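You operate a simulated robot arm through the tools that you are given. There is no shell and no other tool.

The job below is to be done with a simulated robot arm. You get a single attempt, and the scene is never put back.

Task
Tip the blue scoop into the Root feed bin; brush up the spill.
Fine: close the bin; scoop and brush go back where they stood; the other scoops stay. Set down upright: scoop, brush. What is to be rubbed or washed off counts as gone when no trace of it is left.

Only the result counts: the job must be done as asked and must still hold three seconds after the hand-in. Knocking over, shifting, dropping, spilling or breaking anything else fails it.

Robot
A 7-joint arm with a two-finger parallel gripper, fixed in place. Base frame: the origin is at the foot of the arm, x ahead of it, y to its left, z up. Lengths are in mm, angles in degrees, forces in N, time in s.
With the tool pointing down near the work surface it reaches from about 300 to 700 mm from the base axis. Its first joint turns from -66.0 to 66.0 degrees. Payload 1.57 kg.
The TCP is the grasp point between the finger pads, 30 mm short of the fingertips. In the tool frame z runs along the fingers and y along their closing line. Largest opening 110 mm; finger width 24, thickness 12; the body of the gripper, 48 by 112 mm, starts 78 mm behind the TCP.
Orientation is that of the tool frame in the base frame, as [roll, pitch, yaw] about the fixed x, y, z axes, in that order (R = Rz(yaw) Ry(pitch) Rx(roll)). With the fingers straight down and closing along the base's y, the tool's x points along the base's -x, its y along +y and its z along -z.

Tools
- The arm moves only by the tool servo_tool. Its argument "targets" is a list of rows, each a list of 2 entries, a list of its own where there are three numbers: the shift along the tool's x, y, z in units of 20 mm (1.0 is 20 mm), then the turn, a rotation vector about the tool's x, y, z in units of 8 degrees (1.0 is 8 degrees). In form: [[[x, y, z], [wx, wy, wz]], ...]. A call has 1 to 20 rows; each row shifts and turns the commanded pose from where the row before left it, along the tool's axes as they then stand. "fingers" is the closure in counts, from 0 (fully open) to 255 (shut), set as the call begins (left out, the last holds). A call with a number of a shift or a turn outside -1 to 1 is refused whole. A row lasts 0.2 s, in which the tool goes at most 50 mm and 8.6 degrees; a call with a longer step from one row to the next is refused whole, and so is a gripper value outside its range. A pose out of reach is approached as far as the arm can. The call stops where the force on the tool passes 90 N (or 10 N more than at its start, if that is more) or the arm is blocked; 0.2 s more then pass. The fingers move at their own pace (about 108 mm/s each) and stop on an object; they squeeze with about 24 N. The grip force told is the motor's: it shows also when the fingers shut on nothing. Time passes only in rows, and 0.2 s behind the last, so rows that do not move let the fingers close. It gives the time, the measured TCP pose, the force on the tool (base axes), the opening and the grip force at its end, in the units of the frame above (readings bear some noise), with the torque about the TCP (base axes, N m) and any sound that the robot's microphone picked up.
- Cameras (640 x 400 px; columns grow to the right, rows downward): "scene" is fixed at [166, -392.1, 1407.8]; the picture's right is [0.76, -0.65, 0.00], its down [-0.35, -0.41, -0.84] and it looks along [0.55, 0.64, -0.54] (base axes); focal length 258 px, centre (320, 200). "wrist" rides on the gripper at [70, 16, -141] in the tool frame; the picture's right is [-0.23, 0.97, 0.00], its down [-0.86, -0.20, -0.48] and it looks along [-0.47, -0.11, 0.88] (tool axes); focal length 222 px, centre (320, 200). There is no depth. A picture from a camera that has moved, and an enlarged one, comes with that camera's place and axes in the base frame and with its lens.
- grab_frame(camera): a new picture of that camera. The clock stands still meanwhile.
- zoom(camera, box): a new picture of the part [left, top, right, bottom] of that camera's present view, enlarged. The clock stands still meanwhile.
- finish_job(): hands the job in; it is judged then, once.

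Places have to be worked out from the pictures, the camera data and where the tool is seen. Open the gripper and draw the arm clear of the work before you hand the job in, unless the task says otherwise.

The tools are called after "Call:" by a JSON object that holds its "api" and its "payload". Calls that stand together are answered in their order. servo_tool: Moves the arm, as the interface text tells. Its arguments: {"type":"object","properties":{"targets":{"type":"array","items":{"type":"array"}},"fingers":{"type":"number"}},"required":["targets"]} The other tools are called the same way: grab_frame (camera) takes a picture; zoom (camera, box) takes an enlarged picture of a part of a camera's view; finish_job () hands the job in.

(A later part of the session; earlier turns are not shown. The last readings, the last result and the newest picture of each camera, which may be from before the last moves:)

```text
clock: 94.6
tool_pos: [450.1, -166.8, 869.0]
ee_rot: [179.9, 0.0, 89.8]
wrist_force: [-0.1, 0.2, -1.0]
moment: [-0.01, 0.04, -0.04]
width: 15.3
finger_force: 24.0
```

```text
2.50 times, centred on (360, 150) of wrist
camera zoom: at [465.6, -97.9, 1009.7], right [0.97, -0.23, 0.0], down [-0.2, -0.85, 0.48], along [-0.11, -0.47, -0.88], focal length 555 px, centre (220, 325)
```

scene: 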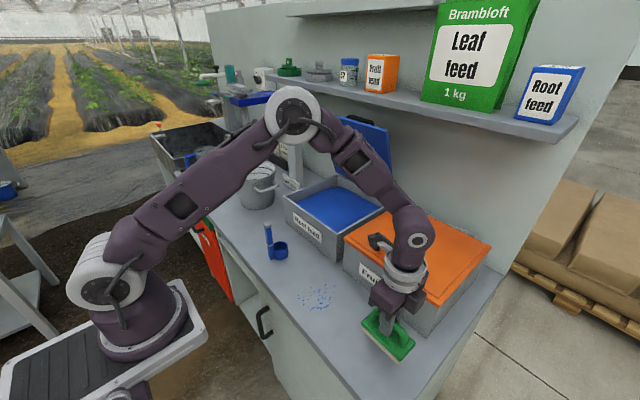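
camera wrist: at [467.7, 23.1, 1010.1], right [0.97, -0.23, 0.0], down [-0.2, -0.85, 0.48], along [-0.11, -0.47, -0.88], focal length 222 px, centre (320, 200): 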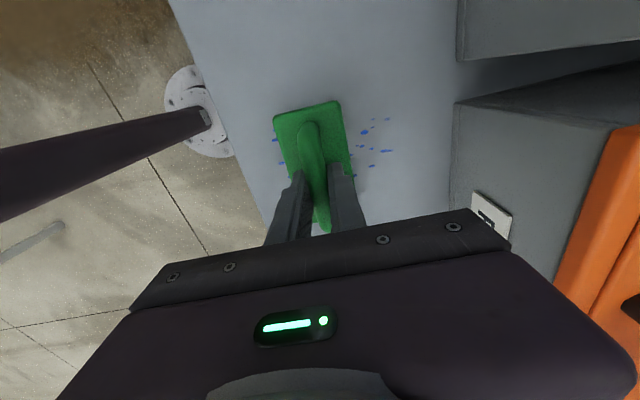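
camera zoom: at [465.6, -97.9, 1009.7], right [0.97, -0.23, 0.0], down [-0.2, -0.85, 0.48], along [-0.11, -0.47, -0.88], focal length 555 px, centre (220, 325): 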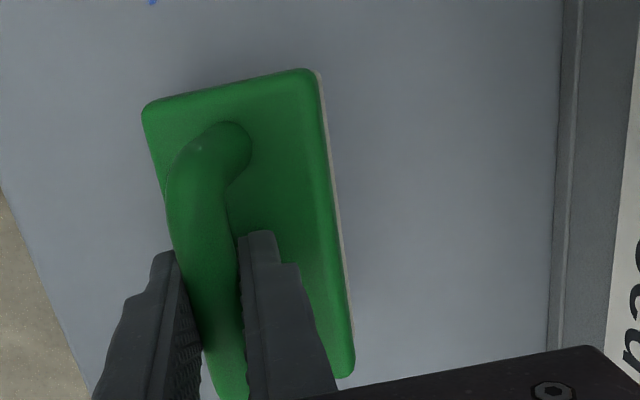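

I go down further in small steps with a +x drag, expecting contact near z≈867.5.

Call:
{"api": "servo_tool", "payload": {"targets": [[[0, 0.1, 0.03], [0, 0, 0]], [[0, 0.1, 0.03], [0, 0, 0]], [[0, 0.1, 0.02], [0, 0, 0]], [[0, 0.1, 0], [0, 0, 0]]]}}

Call:
{"api": "servo_tool", "payload": {"targets": [[[0, 0.2, 0.03], [0, 0, 0]], [[0, 0.2, 0.0], [0, 0, 0]], [[0, 0.2, 0], [0, 0, 0]]]}}

Call:
{"api": "zoom", "payload": {"camera": "wrist", "box": [260, 70, 460, 230]}}

```text
clock: 95.6
tool_pos: [457.8, -166.3, 868.2]
ee_rot: [180.0, 0.0, 89.7]
wrist_force: [-0.4, -0.7, 1.4]
moment: [-0.07, 0.06, -0.04]
width: 15.0
finger_force: 24.0
```

```text
clock: 96.4
tool_pos: [469.6, -166.1, 867.7]
ee_rot: [180.0, 0.0, 89.8]
wrist_force: [-0.6, 0.6, -0.9]
moment: [0.01, 0.02, -0.03]
width: 15.1
finger_force: 24.2
```

```text
2.50 times, centred on (360, 150) of wrist
camera zoom: at [486.3, -97.6, 1007.7], right [0.97, -0.23, 0.0], down [-0.2, -0.85, 0.48], along [-0.11, -0.47, -0.88], focal length 555 px, centre (220, 325)
```

zoom: 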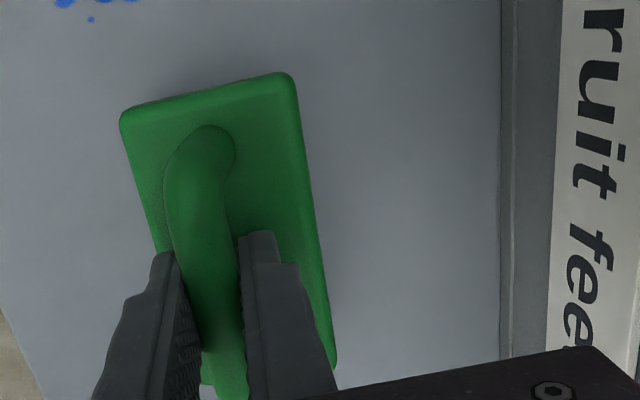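

The brush is nearly level again. One more light drag with slightly more pressure should flatten it completely.

Call:
{"api": "servo_tool", "payload": {"targets": [[[0, 0.1, 0.03], [0, 0, 0]], [[0, 0.15, 0.01], [0, 0, 0]], [[0, 0.15, 0], [0, 0, 0]]]}}

Call:
{"api": "zoom", "payload": {"camera": "wrist", "box": [260, 70, 460, 230]}}

Call:
{"api": "zoom", "payload": {"camera": "scene", "box": [290, 260, 430, 360]}}

```text
clock: 97.2
tool_pos: [477.3, -166.1, 865.5]
ee_rot: [180.0, 0.0, 89.9]
wrist_force: [-0.9, 0.1, -0.9]
moment: [0.01, 0.03, 0.04]
width: 15.2
finger_force: 23.6
```

```text
2.50 times, centred on (360, 150) of wrist
camera zoom: at [494.5, -97.1, 1006.7], right [0.97, -0.23, 0.0], down [-0.2, -0.85, 0.48], along [-0.11, -0.47, -0.88], focal length 555 px, centre (220, 325)
```

zoom: 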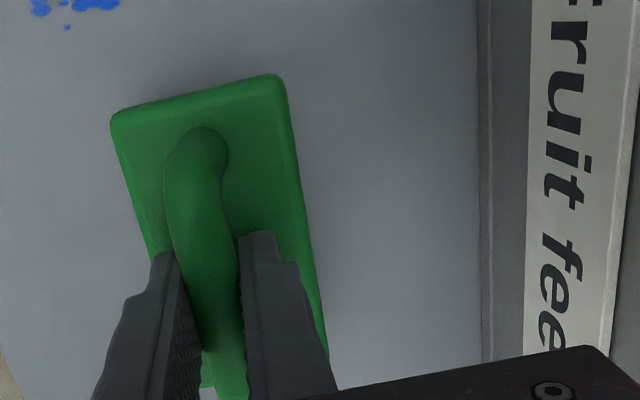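

```text
4.00 times, centred on (360, 310) of scene
camera zoom: at [166.0, -392.1, 1407.8], right [0.76, -0.65, 0.0], down [-0.35, -0.41, -0.84], along [0.55, 0.64, -0.54], focal length 1034 px, centre (160, -240)
```

zoom: 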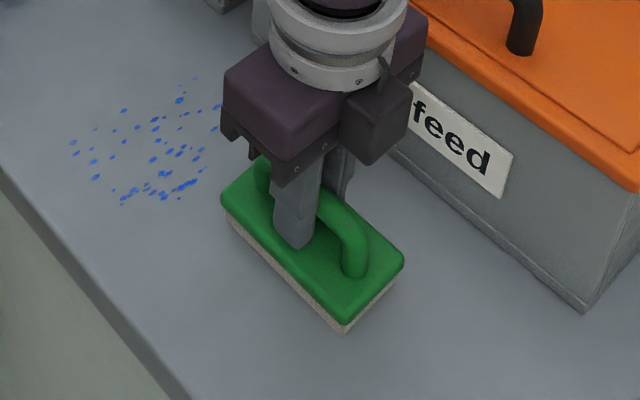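

Level now, with no contact force at z≈865.5. I lower straight down in small steps to find flat contact.

Call:
{"api": "servo_tool", "payload": {"targets": [[[0, 0, 0.03], [0, 0, 0]], [[0, 0, 0], [0, 0, 0]]]}}

Call:
{"api": "servo_tool", "payload": {"targets": [[[0, 0, 0.03], [0, 0, 0]], [[0, 0, 0], [0, 0, 0]]]}}

Call:
{"api": "servo_tool", "payload": {"targets": [[[0, 0, 0.03], [0, 0, 0]], [[0, 0, 0], [0, 0, 0]]]}}

```text
clock: 97.8
tool_pos: [478.1, -165.8, 866.6]
ee_rot: [179.9, 0.0, 89.8]
wrist_force: [4.2, 1.4, 11.2]
moment: [0.17, 0.01, -0.05]
width: 14.6
finger_force: 24.4
```

```text
clock: 98.4
tool_pos: [478.2, -166.8, 865.0]
ee_rot: [179.7, 0.1, 89.8]
wrist_force: [7.8, 2.8, 22.2]
moment: [-0.01, -0.04, -0.01]
width: 15.3
finger_force: 24.1
```

```text
clock: 99.0
tool_pos: [477.3, -166.3, 863.4]
ee_rot: [179.8, 0.0, 89.7]
wrist_force: [8.1, 2.0, 22.0]
moment: [-0.08, -0.02, -0.02]
width: 15.3
finger_force: 23.8
```

Contact saturates around 22 N, where the bar starts to slip in the pads, so I ease off slightly. Then I stroke along y (the bar's own direction) through the spill lane at x≈478.

Call:
{"api": "servo_tool", "payload": {"targets": [[[0.3, 0, -0.01], [0, 0, 0]], [[0.6, 0, 0], [0, 0, 0]], [[0.6, 0, 0], [0, 0, 0]], [[0.6, 0, 0], [0, 0, 0]], [[0.6, 0, 0], [0, 0, 0]], [[0.6, 0, 0], [0, 0, 0]], [[0.6, 0, 0], [0, 0, 0]], [[0.6, 0, 0], [0, 0, 0]], [[0.6, 0, 0], [0, 0, 0]], [[0.6, 0, 0], [0, 0, 0]], [[0.4, 0, 0], [0, 0, 0]]]}}

Call:
{"api": "zoom", "payload": {"camera": "wrist", "box": [220, 50, 460, 230]}}

Call:
{"api": "zoom", "payload": {"camera": "scene", "box": [270, 250, 410, 350]}}

```text
clock: 101.4
tool_pos: [478.9, -44.5, 863.3]
ee_rot: [179.9, 0.0, 89.7]
wrist_force: [-0.2, -0.5, -0.6]
moment: [0.0, -0.02, -0.01]
width: 15.4
finger_force: 23.7
```

```text
2.22 times, centred on (340, 140) of wrist
camera zoom: at [495.7, 24.7, 1005.3], right [0.97, -0.23, 0.0], down [-0.2, -0.85, 0.48], along [-0.11, -0.47, -0.88], focal length 494 px, centre (276, 333)
```

zoom: 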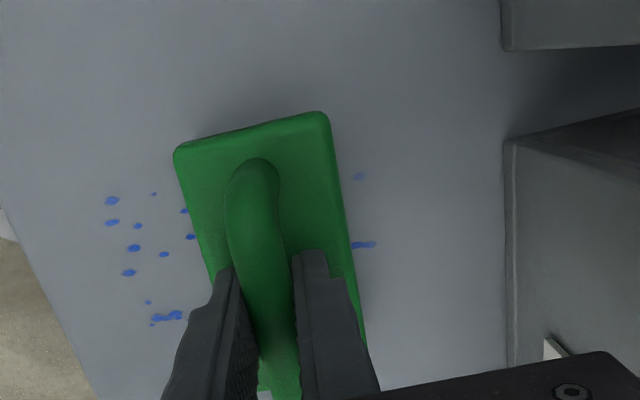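

```text
4.00 times, centred on (340, 300) of scene
camera zoom: at [166.0, -392.1, 1407.8], right [0.76, -0.65, 0.0], down [-0.35, -0.41, -0.84], along [0.55, 0.64, -0.54], focal length 1034 px, centre (240, -200)
```

zoom: 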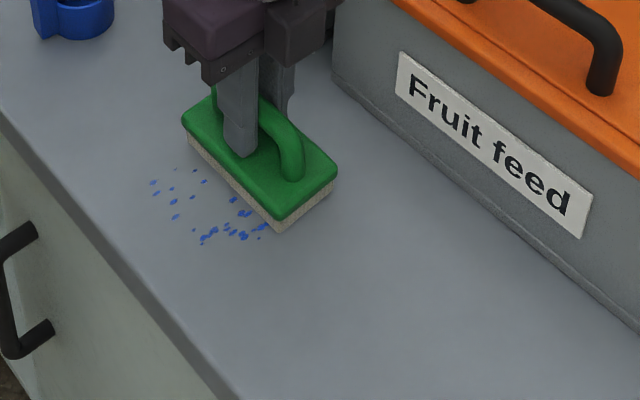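

Contact was lost along the way, so I'll add a slight downward creep (grip slip limits the force) and do back-and-forth strokes along y over this lane.

Call:
{"api": "servo_tool", "payload": {"targets": [[[0, 0, 0.04], [0, 0, 0]], [[-0.5, 0, 0.02], [0, 0, 0]], [[-0.5, 0, 0.01], [0, 0, 0]], [[-0.5, 0, 0], [0, 0, 0]], [[-0.5, 0, 0], [0, 0, 0]], [[0.5, 0, 0], [0, 0, 0]], [[0.5, 0, 0], [0, 0, 0]], [[0.5, 0, 0], [0, 0, 0]], [[0.5, 0, 0], [0, 0, 0]]]}}

Call:
{"api": "servo_tool", "payload": {"targets": [[[0.5, 0, 0.01], [0, 0, 0]], [[0.5, 0, 0], [0, 0, 0]], [[0.5, 0, 0], [0, 0, 0]], [[0.5, 0, 0], [0, 0, 0]], [[-0.5, 0, 0], [0, 0, 0]], [[-0.5, 0, 0], [0, 0, 0]], [[-0.5, 0, 0], [0, 0, 0]], [[-0.5, 0, 0], [0, 0, 0]]]}}

Call:
{"api": "zoom", "payload": {"camera": "wrist", "box": [220, 50, 460, 230]}}

```text
clock: 103.4
tool_pos: [475.8, -45.4, 863.9]
ee_rot: [179.8, 0.0, 89.8]
wrist_force: [0.2, -0.7, 3.1]
moment: [0.03, 0.07, 0.01]
width: 15.3
finger_force: 23.7
```

```text
clock: 105.2
tool_pos: [477.1, -43.3, 862.1]
ee_rot: [179.9, -0.1, 89.7]
wrist_force: [0.5, 3.1, 9.0]
moment: [-0.14, 0.01, -0.07]
width: 15.5
finger_force: 23.9
```

```text
2.22 times, centred on (340, 140) of wrist
camera zoom: at [494.0, 25.1, 1003.0], right [0.97, -0.23, 0.0], down [-0.2, -0.85, 0.48], along [-0.11, -0.47, -0.88], focal length 494 px, centre (276, 333)
```

zoom: 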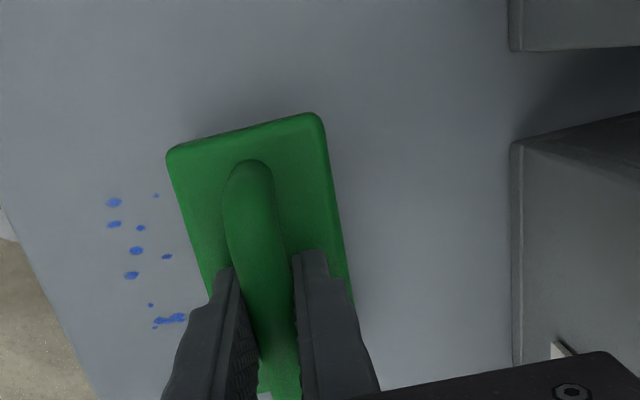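

Excellent — the grains near the lane's edges are vanishing, with steady contact at about 9 N. I do one more stroke set here and then lift 6 mm, shift to the x≈430 lane and touch down again.

Call:
{"api": "servo_tool", "payload": {"targets": [[[-0.5, 0, 0.005], [0, 0, 0]], [[-0.5, 0, 0], [0, 0, 0]], [[-0.5, 0, 0], [0, 0, 0]], [[-0.5, 0, 0], [0, 0, 0]], [[0.5, 0, 0], [0, 0, 0]], [[0.5, 0, 0], [0, 0, 0]], [[0.5, 0, 0], [0, 0, 0]], [[0.5, 0, 0], [0, 0, 0]], [[0.5, 0, 0], [0, 0, 0]], [[0.5, 0, 0], [0, 0, 0]], [[0.5, 0, 0], [0, 0, 0]], [[0.5, 0, 0], [0, 0, 0]], [[-0.5, 0, 0], [0, 0, 0]], [[-0.5, 0, 0], [0, 0, 0]], [[-0.5, 0, 0], [0, 0, 0]], [[-0.5, 0, 0], [0, 0, 0]]]}}

Call:
{"api": "servo_tool", "payload": {"targets": [[[0, 0, -0.3], [0, 0, 0]], [[0, -0.8, 0], [0, 0, 0]], [[0, -0.8, 0], [0, 0, 0]], [[0, -0.8, 0], [0, 0, 0]], [[0, 0, 0], [0, 0, 0]]]}}

Call:
{"api": "zoom", "payload": {"camera": "wrist", "box": [220, 50, 460, 230]}}

Call:
{"api": "zoom", "payload": {"camera": "scene", "box": [270, 250, 410, 350]}}

```text
clock: 108.6
tool_pos: [476.4, -45.4, 861.6]
ee_rot: [180.0, 0.0, 89.8]
wrist_force: [1.0, -0.3, -0.5]
moment: [0.04, 0.02, -0.01]
width: 15.3
finger_force: 24.5
```

```text
clock: 109.8
tool_pos: [428.2, -42.2, 869.6]
ee_rot: [-180.0, -0.1, 89.8]
wrist_force: [0.1, 0.5, -1.9]
moment: [-0.03, 0.03, 0.0]
width: 15.1
finger_force: 23.9
```

```text
2.22 times, centred on (340, 140) of wrist
camera zoom: at [445.4, 25.4, 1010.3], right [0.97, -0.23, 0.0], down [-0.2, -0.85, 0.48], along [-0.11, -0.47, -0.88], focal length 494 px, centre (276, 333)
```

zoom: 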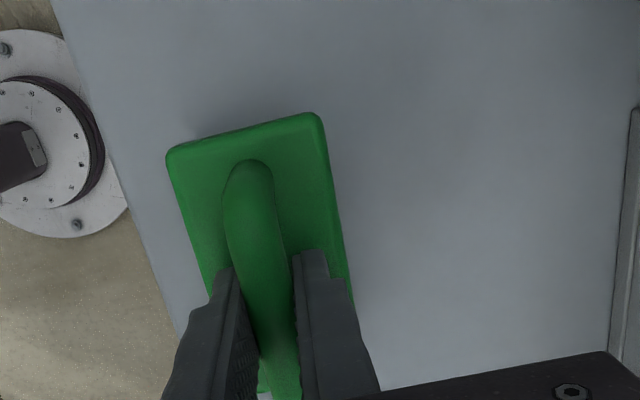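

```text
4.00 times, centred on (340, 300) of scene
camera zoom: at [166.0, -392.1, 1407.8], right [0.76, -0.65, 0.0], down [-0.35, -0.41, -0.84], along [0.55, 0.64, -0.54], focal length 1034 px, centre (240, -200)
```

zoom: 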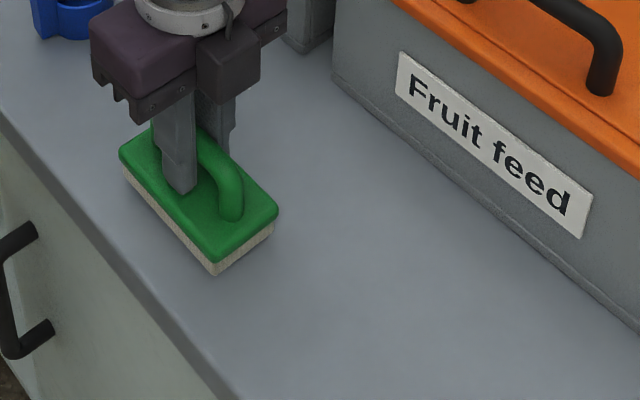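

The whole area right of the brush is clean. I touch down at x≈428 and stroke the remaining grains here.

Call:
{"api": "servo_tool", "payload": {"targets": [[[0, 0, 0.28], [0, 0, 0]], [[0, 0, 0.04], [0, 0, 0]], [[0, 0, 0], [0, 0, 0]]]}}

Call:
{"api": "servo_tool", "payload": {"targets": [[[0, 0, 0.03], [0, 0, 0]], [[0, 0, 0], [0, 0, 0]]]}}

```text
clock: 110.6
tool_pos: [428.8, -44.6, 862.5]
ee_rot: [179.9, 0.0, 89.7]
wrist_force: [0.4, -0.4, -1.0]
moment: [-0.01, 0.02, 0.0]
width: 15.1
finger_force: 23.8
```

```text
clock: 111.2
tool_pos: [429.2, -44.0, 861.8]
ee_rot: [179.9, 0.1, 89.7]
wrist_force: [-2.5, 0.2, 18.2]
moment: [-0.02, 0.0, -0.05]
width: 15.5
finger_force: 24.2
```

Contact is 18 N at x≈429. I stroke back and forth along y here.

Call:
{"api": "servo_tool", "payload": {"targets": [[[-0.5, 0, 0], [0, 0, 0]], [[-0.5, 0, 0], [0, 0, 0]], [[-0.5, 0, 0.005], [0, 0, 0]], [[-0.5, 0, 0], [0, 0, 0]], [[0.5, 0, 0], [0, 0, 0]], [[0.5, 0, 0], [0, 0, 0]], [[0.5, 0, 0.005], [0, 0, 0]], [[0.5, 0, 0], [0, 0, 0]], [[0.5, 0, 0], [0, 0, 0]], [[0.5, 0, 0], [0, 0, 0]], [[0.5, 0, 0], [0, 0, 0]], [[0.5, 0, 0], [0, 0, 0]], [[-0.5, 0, 0.005], [0, 0, 0]], [[-0.5, 0, 0], [0, 0, 0]], [[-0.5, 0, 0], [0, 0, 0]], [[-0.5, 0, 0], [0, 0, 0]]]}}

Call:
{"api": "servo_tool", "payload": {"targets": [[[-0.5, 0, 0.01], [0, 0, 0]], [[-0.5, 0, 0], [0, 0, 0]], [[-0.5, 0, 0.005], [0, 0, 0]], [[-0.5, 0, 0], [0, 0, 0]], [[0.5, 0, 0], [0, 0, 0]], [[0.5, 0, 0], [0, 0, 0]], [[0.5, 0, 0.005], [0, 0, 0]], [[0.5, 0, 0], [0, 0, 0]], [[0.5, 0, 0], [0, 0, 0]], [[0.5, 0, 0], [0, 0, 0]], [[0.5, 0, 0], [0, 0, 0]], [[0.5, 0, 0], [0, 0, 0]], [[-0.5, 0, 0], [0, 0, 0]], [[-0.5, 0, 0], [0, 0, 0]], [[-0.5, 0, 0], [0, 0, 0]], [[-0.5, 0, 0], [0, 0, 0]]]}}

Call:
{"api": "zoom", "payload": {"camera": "wrist", "box": [220, 50, 460, 230]}}

```text
clock: 114.6
tool_pos: [430.0, -44.4, 860.4]
ee_rot: [180.0, 0.1, 89.8]
wrist_force: [-0.4, 3.8, 7.9]
moment: [0.42, 0.03, -0.02]
width: 15.4
finger_force: 24.0
```

```text
clock: 118.0
tool_pos: [429.7, -44.5, 861.7]
ee_rot: [179.9, 0.0, 89.8]
wrist_force: [0.3, 7.8, 15.8]
moment: [-0.04, -0.05, -0.02]
width: 15.5
finger_force: 24.0
```

```text
2.22 times, centred on (340, 140) of wrist
camera zoom: at [446.0, 25.2, 1001.7], right [0.97, -0.23, 0.0], down [-0.2, -0.85, 0.48], along [-0.11, -0.47, -0.88], focal length 494 px, centre (276, 333)
```

zoom: 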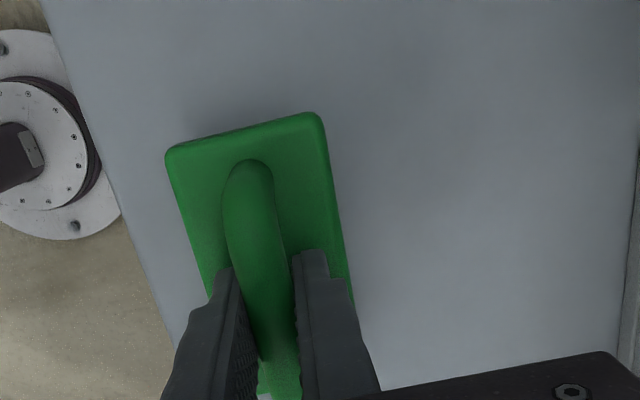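

Both lanes have been stroked. I lift the brush and move it toward its home spot so I can inspect the spill area.

Call:
{"api": "servo_tool", "payload": {"targets": [[[0, 0, -0.4], [0, 0, 0]], [[0, 0, -0.8], [0, 0, 0]], [[0, 0, -0.8], [0, 0, 0]], [[-0.9, 0.22, -0.3], [0, 0, 0]], [[-0.9, 0.22, 0], [0, 0, 0]], [[-0.9, 0.22, 0], [0, 0, 0]], [[-0.9, 0.22, 0], [0, 0, 0]], [[-0.9, 0.22, 0], [0, 0, 0]], [[-0.9, 0.22, 0], [0, 0, 0]], [[-0.9, 0.22, 0], [0, 0, 0]], [[-0.9, 0.22, 0], [0, 0, 0]], [[-0.9, 0.22, 0], [0, 0, 0]], [[-0.9, 0.22, 0], [0, 0, 0]], [[-0.9, 0.22, 0], [0, 0, 0]], [[-0.4, 0.1, 0], [0, 0, 0]], [[0, 0, 0], [0, 0, 0]]]}}

Call:
{"api": "zoom", "payload": {"camera": "scene", "box": [280, 265, 360, 325]}}

Call:
{"api": "grab_frame", "payload": {"camera": "scene"}}

Call:
{"api": "grab_frame", "payload": {"camera": "wrist"}}

```text
clock: 121.4
tool_pos: [478.4, -249.6, 908.0]
ee_rot: [-179.9, 0.0, 89.7]
wrist_force: [0.5, 0.2, -1.5]
moment: [0.01, 0.01, 0.01]
width: 15.2
finger_force: 24.1
```

```text
6.67 times, centred on (320, 295) of scene
camera zoom: at [166.0, -392.2, 1407.8], right [0.76, -0.65, 0.0], down [-0.35, -0.41, -0.84], along [0.55, 0.64, -0.54], focal length 1723 px, centre (320, -433)
```

zoom: 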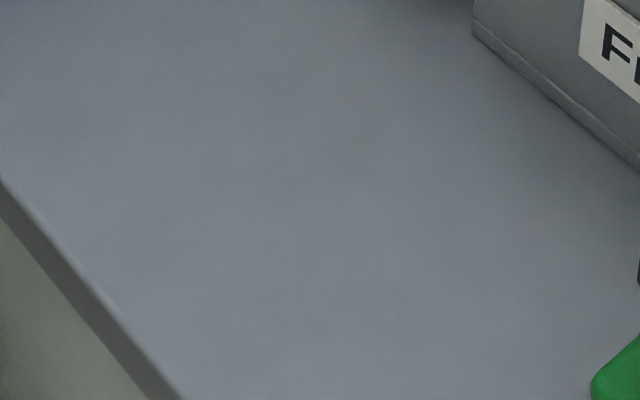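

```text
taken
```

scene: 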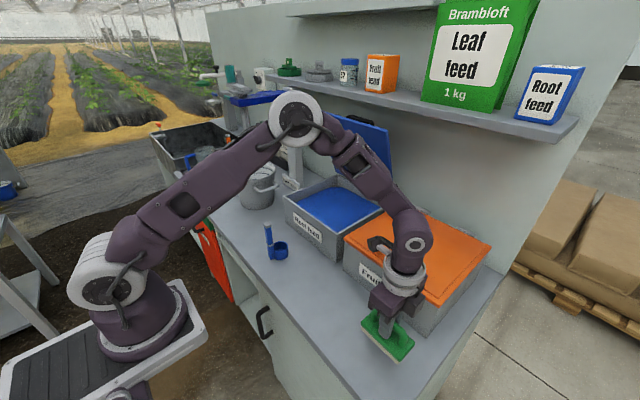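

```text
taken
camera wrist: at [495.3, -181.0, 1048.5], right [0.97, -0.23, 0.0], down [-0.2, -0.85, 0.48], along [-0.11, -0.47, -0.88], focal length 222 px, centre (320, 200)
```

wrist: 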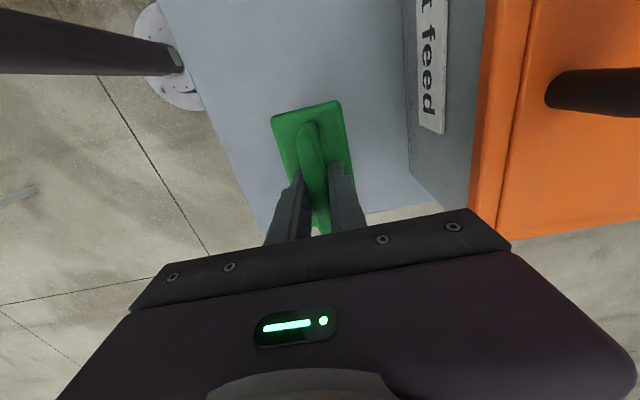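

The spill is gone with no visible trace. I lower the brush onto its home spot (TCP target 480.3, −250.2), first to just above contact.

Call:
{"api": "servo_tool", "payload": {"targets": [[[0, 0.04, 0.6], [0, 0, 0]], [[0, 0.03, 0.8], [0, 0, 0]], [[0, 0, 0.5], [0, 0, 0]], [[0, 0, 0.2], [0, 0, 0]], [[0, 0, 0], [0, 0, 0]]]}}

Call:
{"api": "servo_tool", "payload": {"targets": [[[0, 0, 0], [0, 0, 0]]]}}

Call:
{"api": "servo_tool", "payload": {"targets": [[[0, 0, 0], [0, 0, 0]]]}}

Call:
{"api": "zoom", "payload": {"camera": "scene", "box": [345, 310, 425, 380]}}

```text
clock: 122.6
tool_pos: [480.4, -250.7, 864.2]
ee_rot: [179.9, 0.0, 89.8]
wrist_force: [-1.0, -0.1, -0.9]
moment: [-0.02, 0.01, 0.01]
width: 15.5
finger_force: 24.7
```

```text
clock: 123.0
tool_pos: [480.1, -249.9, 864.6]
ee_rot: [179.9, -0.1, 89.6]
wrist_force: [-0.1, 0.6, -1.8]
moment: [-0.03, -0.01, -0.02]
width: 15.5
finger_force: 23.8
```

```text
clock: 123.4
tool_pos: [479.5, -250.7, 865.2]
ee_rot: [-180.0, -0.1, 89.6]
wrist_force: [0.0, 0.3, -1.4]
moment: [-0.01, -0.04, -0.02]
width: 15.5
finger_force: 23.8
```

```text
5.71 times, centred on (385, 345) of scene
camera zoom: at [166.0, -392.1, 1407.8], right [0.76, -0.65, 0.0], down [-0.35, -0.41, -0.84], along [0.55, 0.64, -0.54], focal length 1477 px, centre (-51, -629)
```

zoom: 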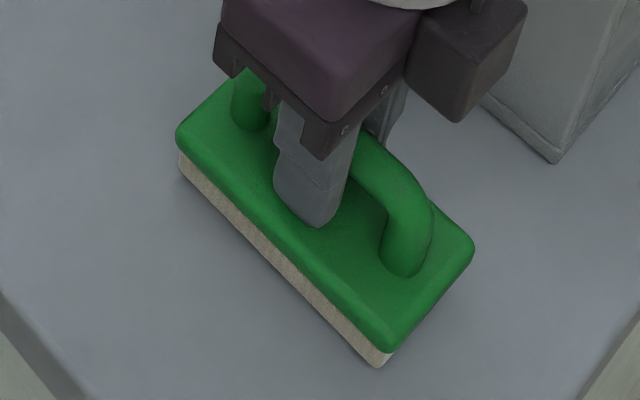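

The brush matches its original outline and hovers about 2–3 mm above the bench. I creep down to contact.

Call:
{"api": "servo_tool", "payload": {"targets": [[[0, 0, 0.06], [0, 0, 0]], [[0, 0, 0], [0, 0, 0]]]}}

Call:
{"api": "servo_tool", "payload": {"targets": [[[0, 0, 0.05], [0, 0, 0]], [[0, 0, 0], [0, 0, 0]]]}}

```text
clock: 124.0
tool_pos: [480.1, -250.3, 863.0]
ee_rot: [180.0, 0.1, 89.6]
wrist_force: [-0.1, 0.6, -1.5]
moment: [0.01, 0.01, 0.0]
width: 15.5
finger_force: 23.5
```

```text
clock: 124.6
tool_pos: [478.7, -250.1, 861.9]
ee_rot: [179.9, 0.0, 89.7]
wrist_force: [0.1, -0.5, -2.0]
moment: [0.02, -0.02, 0.01]
width: 15.3
finger_force: 24.0
```

No contact yet at ≈862. I continue in smaller steps.

Call:
{"api": "servo_tool", "payload": {"targets": [[[0, 0, 0.03], [0, 0, 0]], [[0, 0, 0], [0, 0, 0]]]}}

Call:
{"api": "servo_tool", "payload": {"targets": [[[0, 0, 0.025], [0, 0, 0]], [[0, 0, 0], [0, 0, 0]]]}}

```text
clock: 125.2
tool_pos: [481.0, -250.0, 861.2]
ee_rot: [179.9, 0.0, 89.8]
wrist_force: [-0.7, 0.5, -0.1]
moment: [0.02, 0.0, -0.01]
width: 15.2
finger_force: 24.1
```

```text
clock: 125.8
tool_pos: [479.3, -250.2, 862.0]
ee_rot: [179.9, 0.0, 89.7]
wrist_force: [-0.3, 0.6, -1.5]
moment: [0.01, -0.01, -0.03]
width: 15.3
finger_force: 23.7
```

Call:
{"api": "servo_tool", "payload": {"targets": [[[0, 0, 0.025], [0, 0, 0]], [[0, 0, 0], [0, 0, 0]]]}}

Call:
{"api": "servo_tool", "payload": {"targets": [[[0, 0, 0.025], [0, 0, 0]], [[0, 0, 0], [0, 0, 0]]]}}

```text
clock: 126.4
tool_pos: [479.9, -250.3, 862.3]
ee_rot: [179.9, 0.0, 89.8]
wrist_force: [0.6, -0.2, -1.2]
moment: [0.02, 0.02, -0.01]
width: 15.3
finger_force: 24.0
```

```text
clock: 127.0
tool_pos: [480.2, -251.6, 861.4]
ee_rot: [179.9, 0.1, 89.6]
wrist_force: [0.6, 0.9, 0.4]
moment: [-0.06, -0.05, -0.01]
width: 15.5
finger_force: 24.3
```

The brush's weight is beginning to be taken by the bench (0.4 N). One more half-millimetre should seat it flat.

Call:
{"api": "servo_tool", "payload": {"targets": [[[0, 0, 0.02], [0, 0, 0]], [[0, 0, 0], [0, 0, 0]]]}}

Call:
{"api": "zoom", "payload": {"camera": "scene", "box": [345, 310, 425, 380]}}

```text
clock: 127.6
tool_pos: [480.3, -250.9, 860.4]
ee_rot: [179.8, 0.0, 89.7]
wrist_force: [-2.4, -2.0, 5.5]
moment: [0.11, 0.03, 0.02]
width: 15.4
finger_force: 23.4
```

```text
5.71 times, centred on (385, 345) of scene
camera zoom: at [165.9, -392.1, 1407.8], right [0.76, -0.65, 0.0], down [-0.35, -0.41, -0.84], along [0.55, 0.64, -0.54], focal length 1477 px, centre (-51, -629)
```

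zoom: 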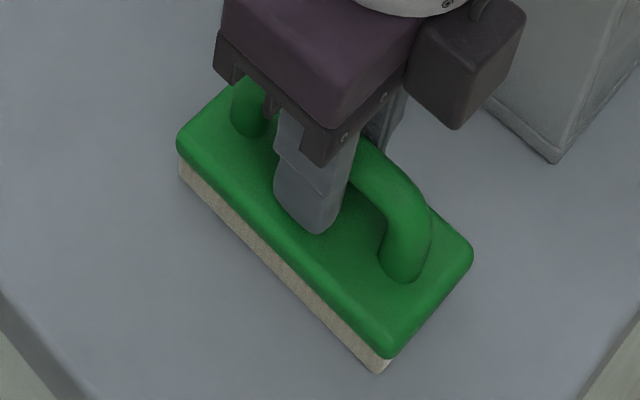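

The brush outline coincides with the original picture and sits flat with 5 N of contact. I open the fingers and then lift straight up.

Call:
{"api": "servo_tool", "payload": {"targets": [[[0, 0, 0], [0, 0, 0]], [[0, 0, 0], [0, 0, 0]], [[0, 0, 0], [0, 0, 0]], [[0, 0, 0], [0, 0, 0]], [[0, 0, -0.4], [0, 0, 0]], [[0, 0, -0.8], [0, 0, 0]], [[0, 0, -1], [0, 0, 0]], [[0, 0, -1], [0, 0, 0]], [[0, 0, -1], [0, 0, 0]], [[0, 0, -1], [0, 0, 0]], [[0, 0, -1], [0, 0, 0]], [[0, 0, 0], [0, 0, 0]]], "fingers": 0}}

Call:
{"api": "grab_frame", "payload": {"camera": "wrist"}}

Call:
{"api": "zoom", "payload": {"camera": "scene", "box": [345, 310, 425, 380]}}

```text
clock: 130.2
tool_pos: [480.2, -250.1, 983.9]
ee_rot: [179.9, -0.1, 89.8]
wrist_force: [-0.5, -0.6, -0.2]
moment: [0.01, 0.0, 0.02]
width: 109.8
finger_force: 0.0
```

```text
taken
camera wrist: at [498.0, -181.7, 1125.0], right [0.97, -0.23, 0.0], down [-0.2, -0.85, 0.48], along [-0.11, -0.47, -0.88], focal length 222 px, centre (320, 200)
```

wrist: 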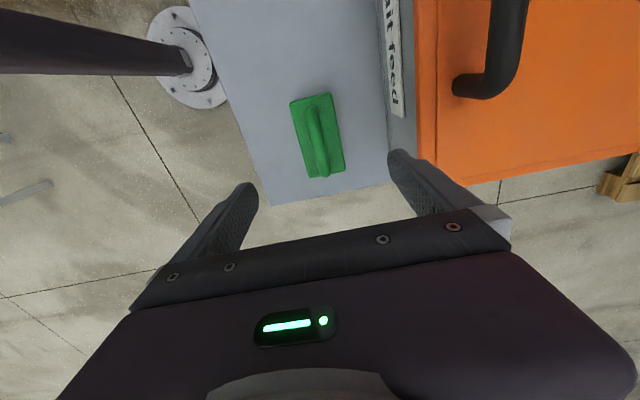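

```text
5.71 times, centred on (385, 345) of scene
camera zoom: at [166.0, -392.1, 1407.8], right [0.76, -0.65, 0.0], down [-0.35, -0.41, -0.84], along [0.55, 0.64, -0.54], focal length 1477 px, centre (-51, -629)
```

zoom: 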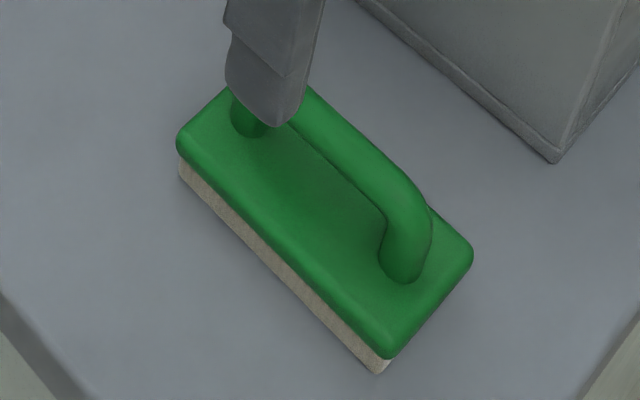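

The brush is back exactly in its outline. Now for the lid: I raise the arm, yaw back to the original heading, and close the fingers into a solid pusher.

Call:
{"api": "servo_tool", "payload": {"targets": [[[0, 0, -1], [0, 0, 0]], [[0, 0, -1], [0, 0, 0]], [[0, 0, -1], [0, 0, 0]], [[0, 0, -1], [0, 0, 0]], [[0, 0, -1], [0, 0, 0]], [[0, 0, -1], [0, 0, 0]], [[0, 0, -1], [0, 0, 0]], [[0, 0, -1], [0, 0, 0]], [[0, 0, 0], [0, 0, -1]], [[0, 0, 0], [0, 0, -1]], [[0, 0, 0], [0, 0, -1]], [[0, 0, 0], [0, 0, -1]], [[0, 0, 0], [0, 0, -1]], [[0, 0, 0], [0, 0, -1]], [[0, 0, 0], [0, 0, -1]], [[0, 0, 0], [0, 0, -1]], [[0, 0, 0], [0, 0, -1]], [[0, 0, 0], [0, 0, -1]], [[0, 0, 0], [0, 0, -1]], [[0, 0, 0], [0, 0, -0.28]]], "fingers": 255}}

Call:
{"api": "grab_frame", "payload": {"camera": "scene"}}

```text
clock: 134.4
tool_pos: [480.0, -249.7, 1144.4]
ee_rot: [-180.0, 0.2, -179.9]
wrist_force: [-0.2, -0.2, -0.5]
moment: [-0.01, -0.02, 0.06]
width: 0.2
finger_force: 21.4
```

```text
taken
```

scene: 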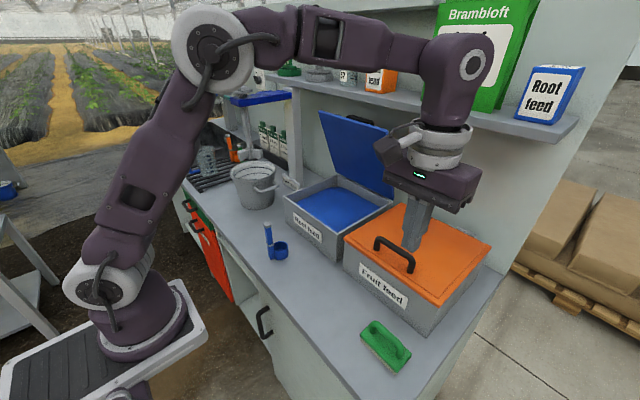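

At (480,−250,1144) with yaw 180. I move across to y≈60 in front of the open lid, then tilt the tool forward.

Call:
{"api": "servo_tool", "payload": {"targets": [[[0, 0.97, -0.1], [0, 0, 0]], [[0, 0.97, -0.1], [0, 0, 0]], [[0, 0.97, -0.1], [0, 0, 0]], [[0, 0.97, -0.1], [0, 0, 0]], [[0, 0.97, -0.1], [0, 0, 0]], [[0, 0.97, -0.1], [0, 0, 0]], [[0, 0.97, -0.1], [0, 0, 0]], [[0, 0.97, -0.1], [0, 0, 0]], [[0, 0.97, -0.1], [0, 0, 0]], [[0, 0.97, -0.1], [0, 0, 0]], [[0, 0.97, -0.1], [0, 0, 0]], [[0, 0.97, -0.1], [0, 0, 0]], [[0, 0.97, -0.1], [0, 0, 0]], [[0, 0.97, -0.1], [0, 0, 0]], [[0, 0.97, -0.1], [0, 0, 0]], [[0, 0.97, -0.1], [0, 0, 0]], [[0, 0, 0], [0, 0, 0]]]}}

Call:
{"api": "servo_tool", "payload": {"targets": [[[0, 0, 0], [0, -1, 0]], [[0, 0, 0], [0, -1, 0]], [[0, 0, 0], [0, -1, 0]], [[0, 0, 0], [0, -1, 0]], [[0, 0, 0], [0, -1, 0]], [[0, 0, 0], [0, -0.6, 0]], [[0, 0, 0], [0, 0, 0]]]}}

Call:
{"api": "grab_frame", "payload": {"camera": "wrist"}}

Call:
{"api": "grab_frame", "payload": {"camera": "scene"}}

```text
clock: 138.0
tool_pos: [479.0, 60.6, 1176.8]
ee_rot: [-179.9, 0.1, 179.9]
wrist_force: [0.2, 0.2, -1.0]
moment: [0.03, 0.01, 0.01]
width: 0.0
finger_force: 20.6
```

```text
clock: 139.6
tool_pos: [479.8, 59.5, 1176.4]
ee_rot: [179.9, 44.8, -179.9]
wrist_force: [0.1, 0.2, 0.1]
moment: [0.01, 0.01, -0.03]
width: 0.0
finger_force: 21.4
```

```text
taken
camera wrist: at [331.6, 75.5, 1226.3], right [0.16, 0.97, 0.16], down [0.27, -0.2, 0.94], along [0.95, -0.11, -0.29], focal length 222 px, centre (320, 200)
```

wrist: 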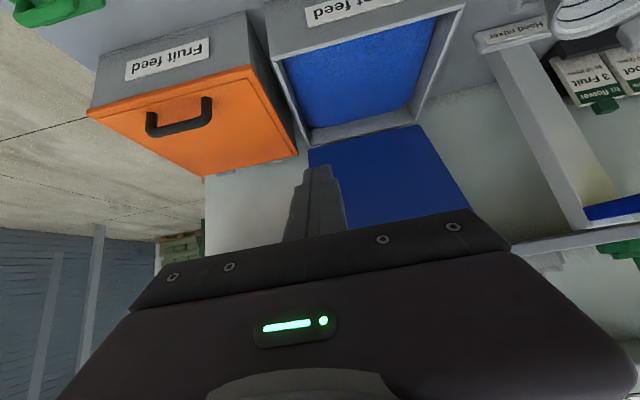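

```text
taken
```

scene: 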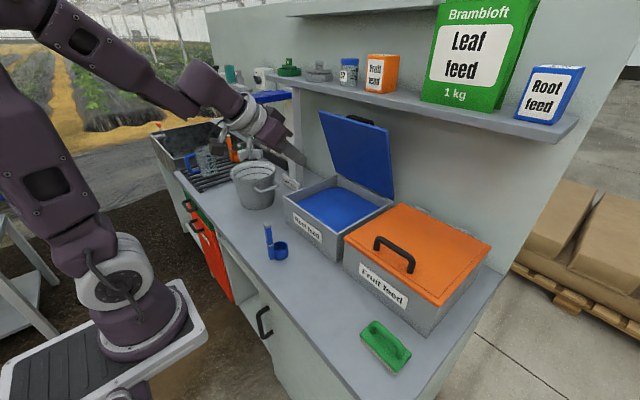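

From this tilted (upside-down) view I see the bin and the lid's inner face. I zoom to measure the lid's edges and the shelf.

Call:
{"api": "zoom", "payload": {"camera": "wrist", "box": [260, 90, 500, 250]}}

Call:
{"api": "zoom", "payload": {"camera": "scene", "box": [250, 60, 450, 220]}}

```text
2.50 times, centred on (380, 170) of wrist
camera zoom: at [331.6, 75.5, 1226.3], right [0.16, 0.97, 0.16], down [0.27, -0.2, 0.94], along [0.95, -0.11, -0.29], focal length 555 px, centre (170, 275)
```

zoom: 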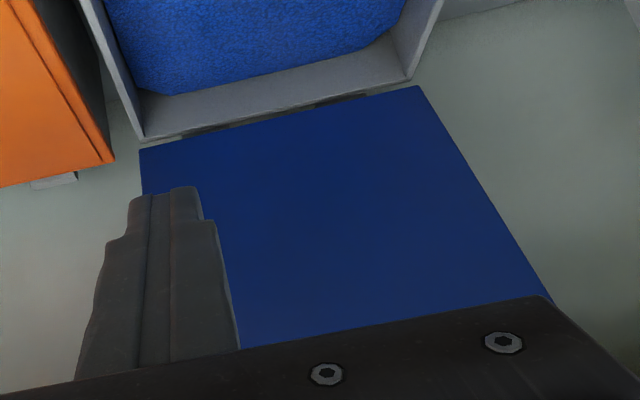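

```text
2.50 times, centred on (350, 140) of scene
camera zoom: at [166.0, -392.1, 1407.8], right [0.76, -0.65, 0.0], down [-0.35, -0.41, -0.84], along [0.55, 0.64, -0.54], focal length 646 px, centre (245, 350)
```

zoom: 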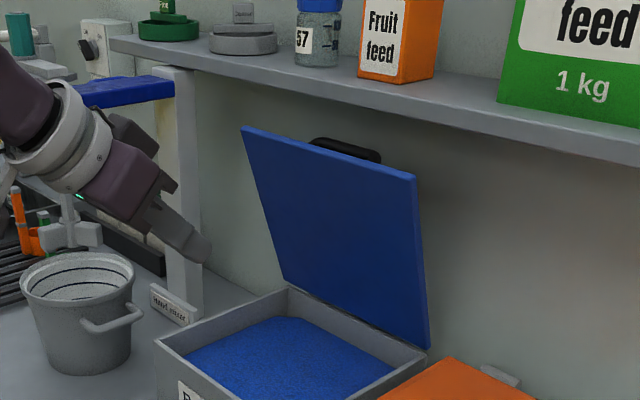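

The hinge line comes out at x≈834, z≈935, the lid's top edge near (738–745, z≈1190), and the shelf underside at z≈1240. I move the closed fingers to about (690,60,1270), staying clear of both.

Call:
{"api": "servo_tool", "payload": {"targets": [[[-0.978, 0, 0.369], [0, 0, 0]], [[-0.978, 0, 0.369], [0, 0, 0]], [[-0.978, 0, 0.369], [0, 0, 0]], [[-0.978, 0, 0.369], [0, 0, 0]], [[-0.978, 0, 0.369], [0, 0, 0]], [[-0.978, 0, 0.369], [0, 0, 0]], [[-0.978, 0, 0.369], [0, 0, 0]], [[-0.978, 0, 0.369], [0, 0, 0]], [[-0.978, 0, 0.369], [0, 0, 0]], [[-0.978, 0, 0.369], [0, 0, 0]], [[-0.978, 0, 0.369], [0, 0, 0]], [[0, 0, 0], [0, 0, 0]]]}}

Call:
{"api": "grab_frame", "payload": {"camera": "wrist"}}

Call:
{"api": "grab_frame", "payload": {"camera": "scene"}}

```text
clock: 142.2
tool_pos: [690.3, 61.0, 1271.0]
ee_rot: [180.0, 44.8, 180.0]
wrist_force: [-0.2, 0.5, -0.2]
moment: [0.01, 0.0, 0.01]
width: 0.1
finger_force: 21.1
```

```text
taken
camera wrist: at [541.8, 75.9, 1321.4], right [0.16, 0.97, 0.16], down [0.27, -0.2, 0.94], along [0.95, -0.11, -0.29], focal length 222 px, centre (320, 200)
```

wrist: 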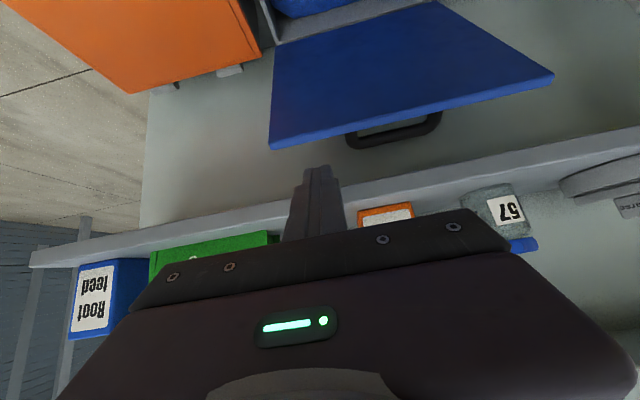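

```text
taken
```

scene: 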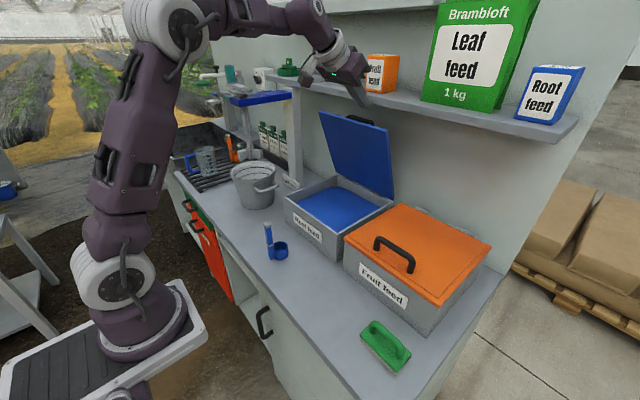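

The wrist view shows the lid's top edge, its handle and the shelf clearly. I zoom to refine them.

Call:
{"api": "zoom", "payload": {"camera": "wrist", "box": [250, 60, 490, 220]}}

Call:
{"api": "zoom", "payload": {"camera": "scene", "box": [300, 20, 460, 140]}}

```text
2.50 times, centred on (370, 140) of wrist
camera zoom: at [541.8, 75.9, 1321.4], right [0.16, 0.97, 0.16], down [0.27, -0.2, 0.94], along [0.95, -0.11, -0.29], focal length 555 px, centre (195, 350)
```

zoom: 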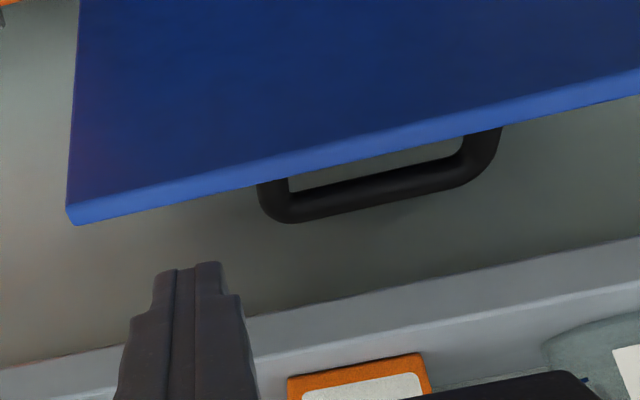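

```text
3.33 times, centred on (380, 80) of scene
camera zoom: at [166.0, -392.1, 1407.8], right [0.76, -0.65, 0.0], down [-0.35, -0.41, -0.84], along [0.55, 0.64, -0.54], focal length 862 px, centre (120, 600)
```

zoom: 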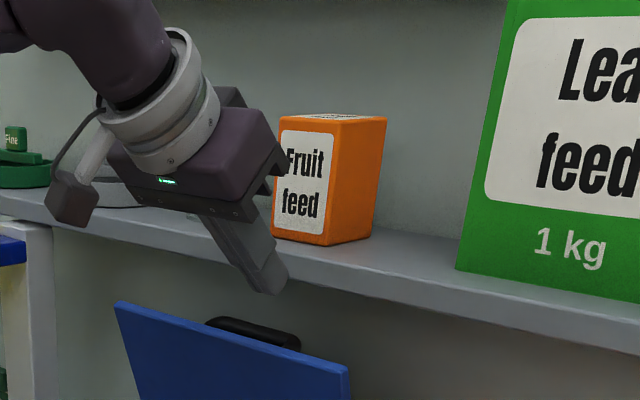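

Refined: lid top edge ≈ (742–751, z 1187–1190), handle spans y 90–202, shelf front x≈776 with underside z≈1240. I shift to y≈50, raise slightly off the edge line, and slide the fingers over the lid's top edge.

Call:
{"api": "servo_tool", "payload": {"targets": [[[-0.5, -0.5, 0], [0, 0, 0]], [[0, 0, 0.9], [0, 0, 0]], [[0, 0, 0.9], [0, 0, 0]], [[0, 0, 0.9], [0, 0, 0]], [[0, 0, 0], [0, 0, 0]]]}}

Call:
{"api": "grab_frame", "payload": {"camera": "wrist"}}

Call:
{"api": "zoom", "payload": {"camera": "scene", "box": [300, 40, 460, 160]}}

```text
clock: 143.4
tool_pos: [734.8, 51.1, 1238.4]
ee_rot: [180.0, 44.7, 180.0]
wrist_force: [0.2, -0.1, 0.0]
moment: [-0.01, -0.01, 0.0]
width: 0.1
finger_force: 21.3
```

```text
taken
camera wrist: at [587.1, 66.1, 1289.6], right [0.16, 0.97, 0.16], down [0.27, -0.2, 0.94], along [0.95, -0.11, -0.29], focal length 222 px, centre (320, 200)
```

wrist: 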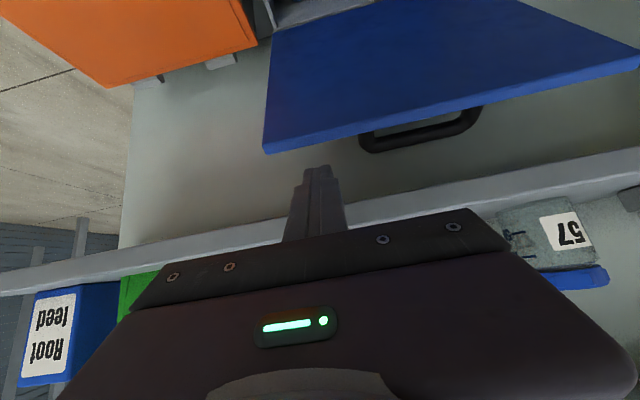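

```text
3.33 times, centred on (380, 100) of scene
camera zoom: at [166.0, -392.1, 1407.8], right [0.76, -0.65, 0.0], down [-0.35, -0.41, -0.84], along [0.55, 0.64, -0.54], focal length 862 px, centre (120, 533)
```

zoom: 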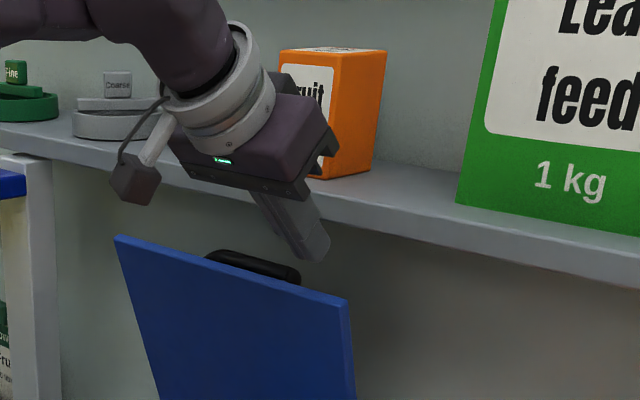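

The fingertips are just above the lid's edge and clear of the shelf. I slide the last 37 mm so they overhang behind the edge.

Call:
{"api": "servo_tool", "payload": {"targets": [[[0, 0, 0.6], [0, 0, 0]], [[0, 0, 0.6], [0, 0, 0]], [[0, 0, 0.6], [0, 0, 0]], [[0, 0, 0], [0, 0, 0]]]}}

Call:
{"api": "grab_frame", "payload": {"camera": "wrist"}}

Call:
{"api": "zoom", "payload": {"camera": "scene", "box": [300, 40, 460, 160]}}

```text
clock: 144.4
tool_pos: [761.8, 49.5, 1214.0]
ee_rot: [-180.0, 44.9, -179.9]
wrist_force: [0.0, 0.2, 0.6]
moment: [-0.02, 0.01, -0.02]
width: 0.1
finger_force: 20.9
```

```text
taken
camera wrist: at [612.6, 64.8, 1264.4], right [0.16, 0.97, 0.16], down [0.27, -0.2, 0.94], along [0.95, -0.11, -0.29], focal length 222 px, centre (320, 200)
```

wrist: 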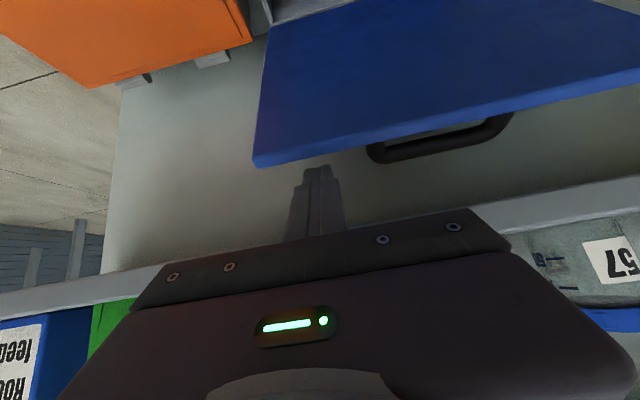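

```text
3.33 times, centred on (380, 100) of scene
camera zoom: at [166.0, -392.1, 1407.8], right [0.76, -0.65, 0.0], down [-0.35, -0.41, -0.84], along [0.55, 0.64, -0.54], focal length 862 px, centre (120, 533)
```

zoom: 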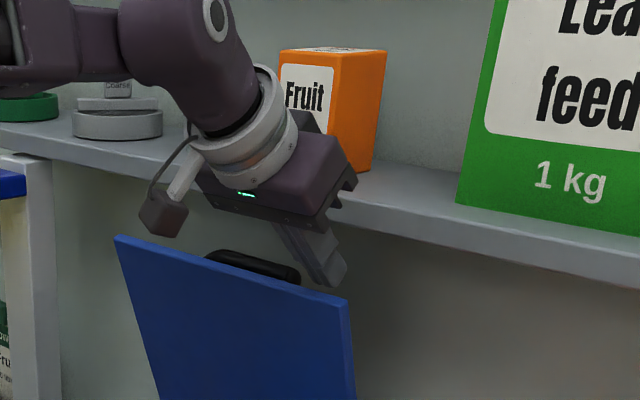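

The fingers overhang the lid's top edge from above and behind. I press in the tool's +x direction (down and toward −x), first 10 mm and then in small steps while watching the force.

Call:
{"api": "servo_tool", "payload": {"targets": [[[0.25, 0, 0], [0, 0, 0]], [[0.25, 0, 0], [0, 0, 0]], [[0, 0, 0], [0, 0, 0]]]}}

Call:
{"api": "servo_tool", "payload": {"targets": [[[0.25, 0, 0], [0, 0, 0]], [[0.25, 0, 0], [0, 0, 0]], [[0, 0, 0], [0, 0, 0]]]}}

Call:
{"api": "grab_frame", "payload": {"camera": "wrist"}}

Call:
{"api": "zoom", "payload": {"camera": "scene", "box": [280, 60, 440, 220]}}

```text
clock: 145.2
tool_pos: [755.1, 49.7, 1207.0]
ee_rot: [180.0, 45.0, -180.0]
wrist_force: [0.3, -0.6, 0.1]
moment: [-0.03, -0.02, 0.02]
width: 0.0
finger_force: 20.8
```

```text
clock: 146.0
tool_pos: [747.1, 49.3, 1199.5]
ee_rot: [180.0, 44.8, -179.9]
wrist_force: [-0.7, 0.7, 1.3]
moment: [0.01, 0.02, -0.01]
width: 0.0
finger_force: 21.4
```

```text
taken
camera wrist: at [598.5, 65.0, 1249.7], right [0.16, 0.97, 0.16], down [0.27, -0.2, 0.94], along [0.95, -0.11, -0.29], focal length 222 px, centre (320, 200)
```

wrist: 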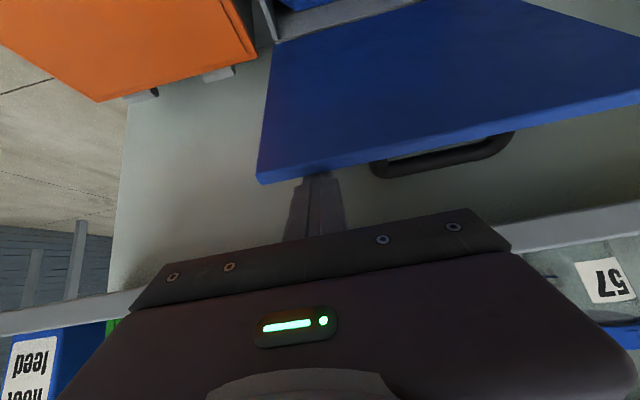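

```text
2.50 times, centred on (360, 140) of scene
camera zoom: at [166.0, -392.1, 1407.8], right [0.76, -0.65, 0.0], down [-0.35, -0.41, -0.84], along [0.55, 0.64, -0.54], focal length 646 px, centre (220, 350)
```

zoom: 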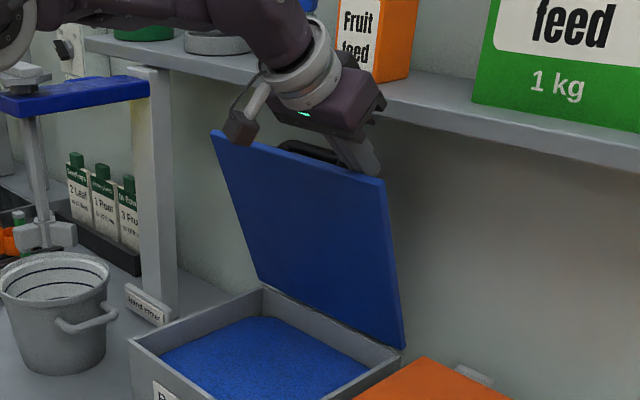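

The tips are hooked behind the lid's edge with light contact. I now follow the lid's arc, pulling it about 10° forward and down, and check that it moves.

Call:
{"api": "servo_tool", "payload": {"targets": [[[0.45, 0, -0.16], [0, 0, 0]], [[0.45, 0, -0.16], [0, 0, 0]], [[0.45, 0, -0.16], [0, 0, 0]], [[0.45, 0, -0.16], [0, 0, 0]], [[0.45, 0, -0.16], [0, 0, 0]], [[0, 0, 0], [0, 0, 0]]]}}

Call:
{"api": "grab_frame", "payload": {"camera": "wrist"}}

Call:
{"api": "zoom", "payload": {"camera": "scene", "box": [280, 60, 440, 220]}}

```text
clock: 147.4
tool_pos: [704.5, 49.5, 1179.7]
ee_rot: [-179.9, 44.8, -180.0]
wrist_force: [-0.6, -0.3, -0.8]
moment: [0.0, 0.0, -0.03]
width: 0.0
finger_force: 21.4
```

```text
taken
camera wrist: at [555.7, 64.9, 1229.6], right [0.16, 0.97, 0.16], down [0.27, -0.2, 0.94], along [0.95, -0.11, -0.29], focal length 222 px, centre (320, 200)
```

wrist: 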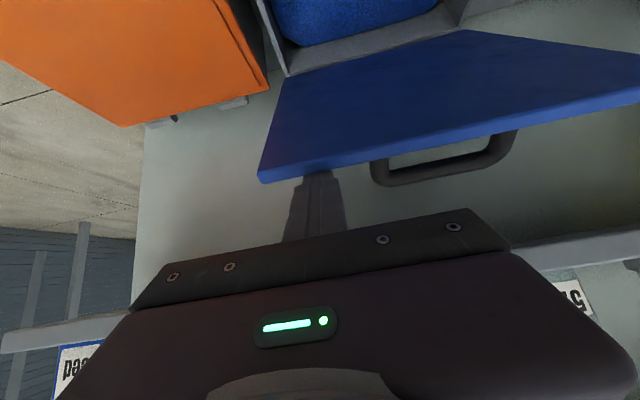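

```text
2.50 times, centred on (360, 140) of scene
camera zoom: at [166.0, -392.1, 1407.8], right [0.76, -0.65, 0.0], down [-0.35, -0.41, -0.84], along [0.55, 0.64, -0.54], focal length 646 px, centre (220, 350)
```

zoom: 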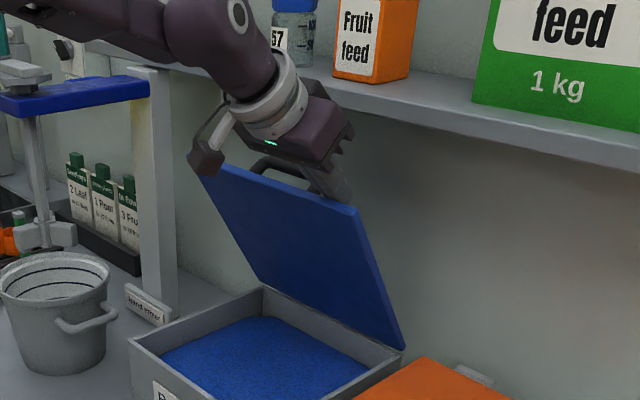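

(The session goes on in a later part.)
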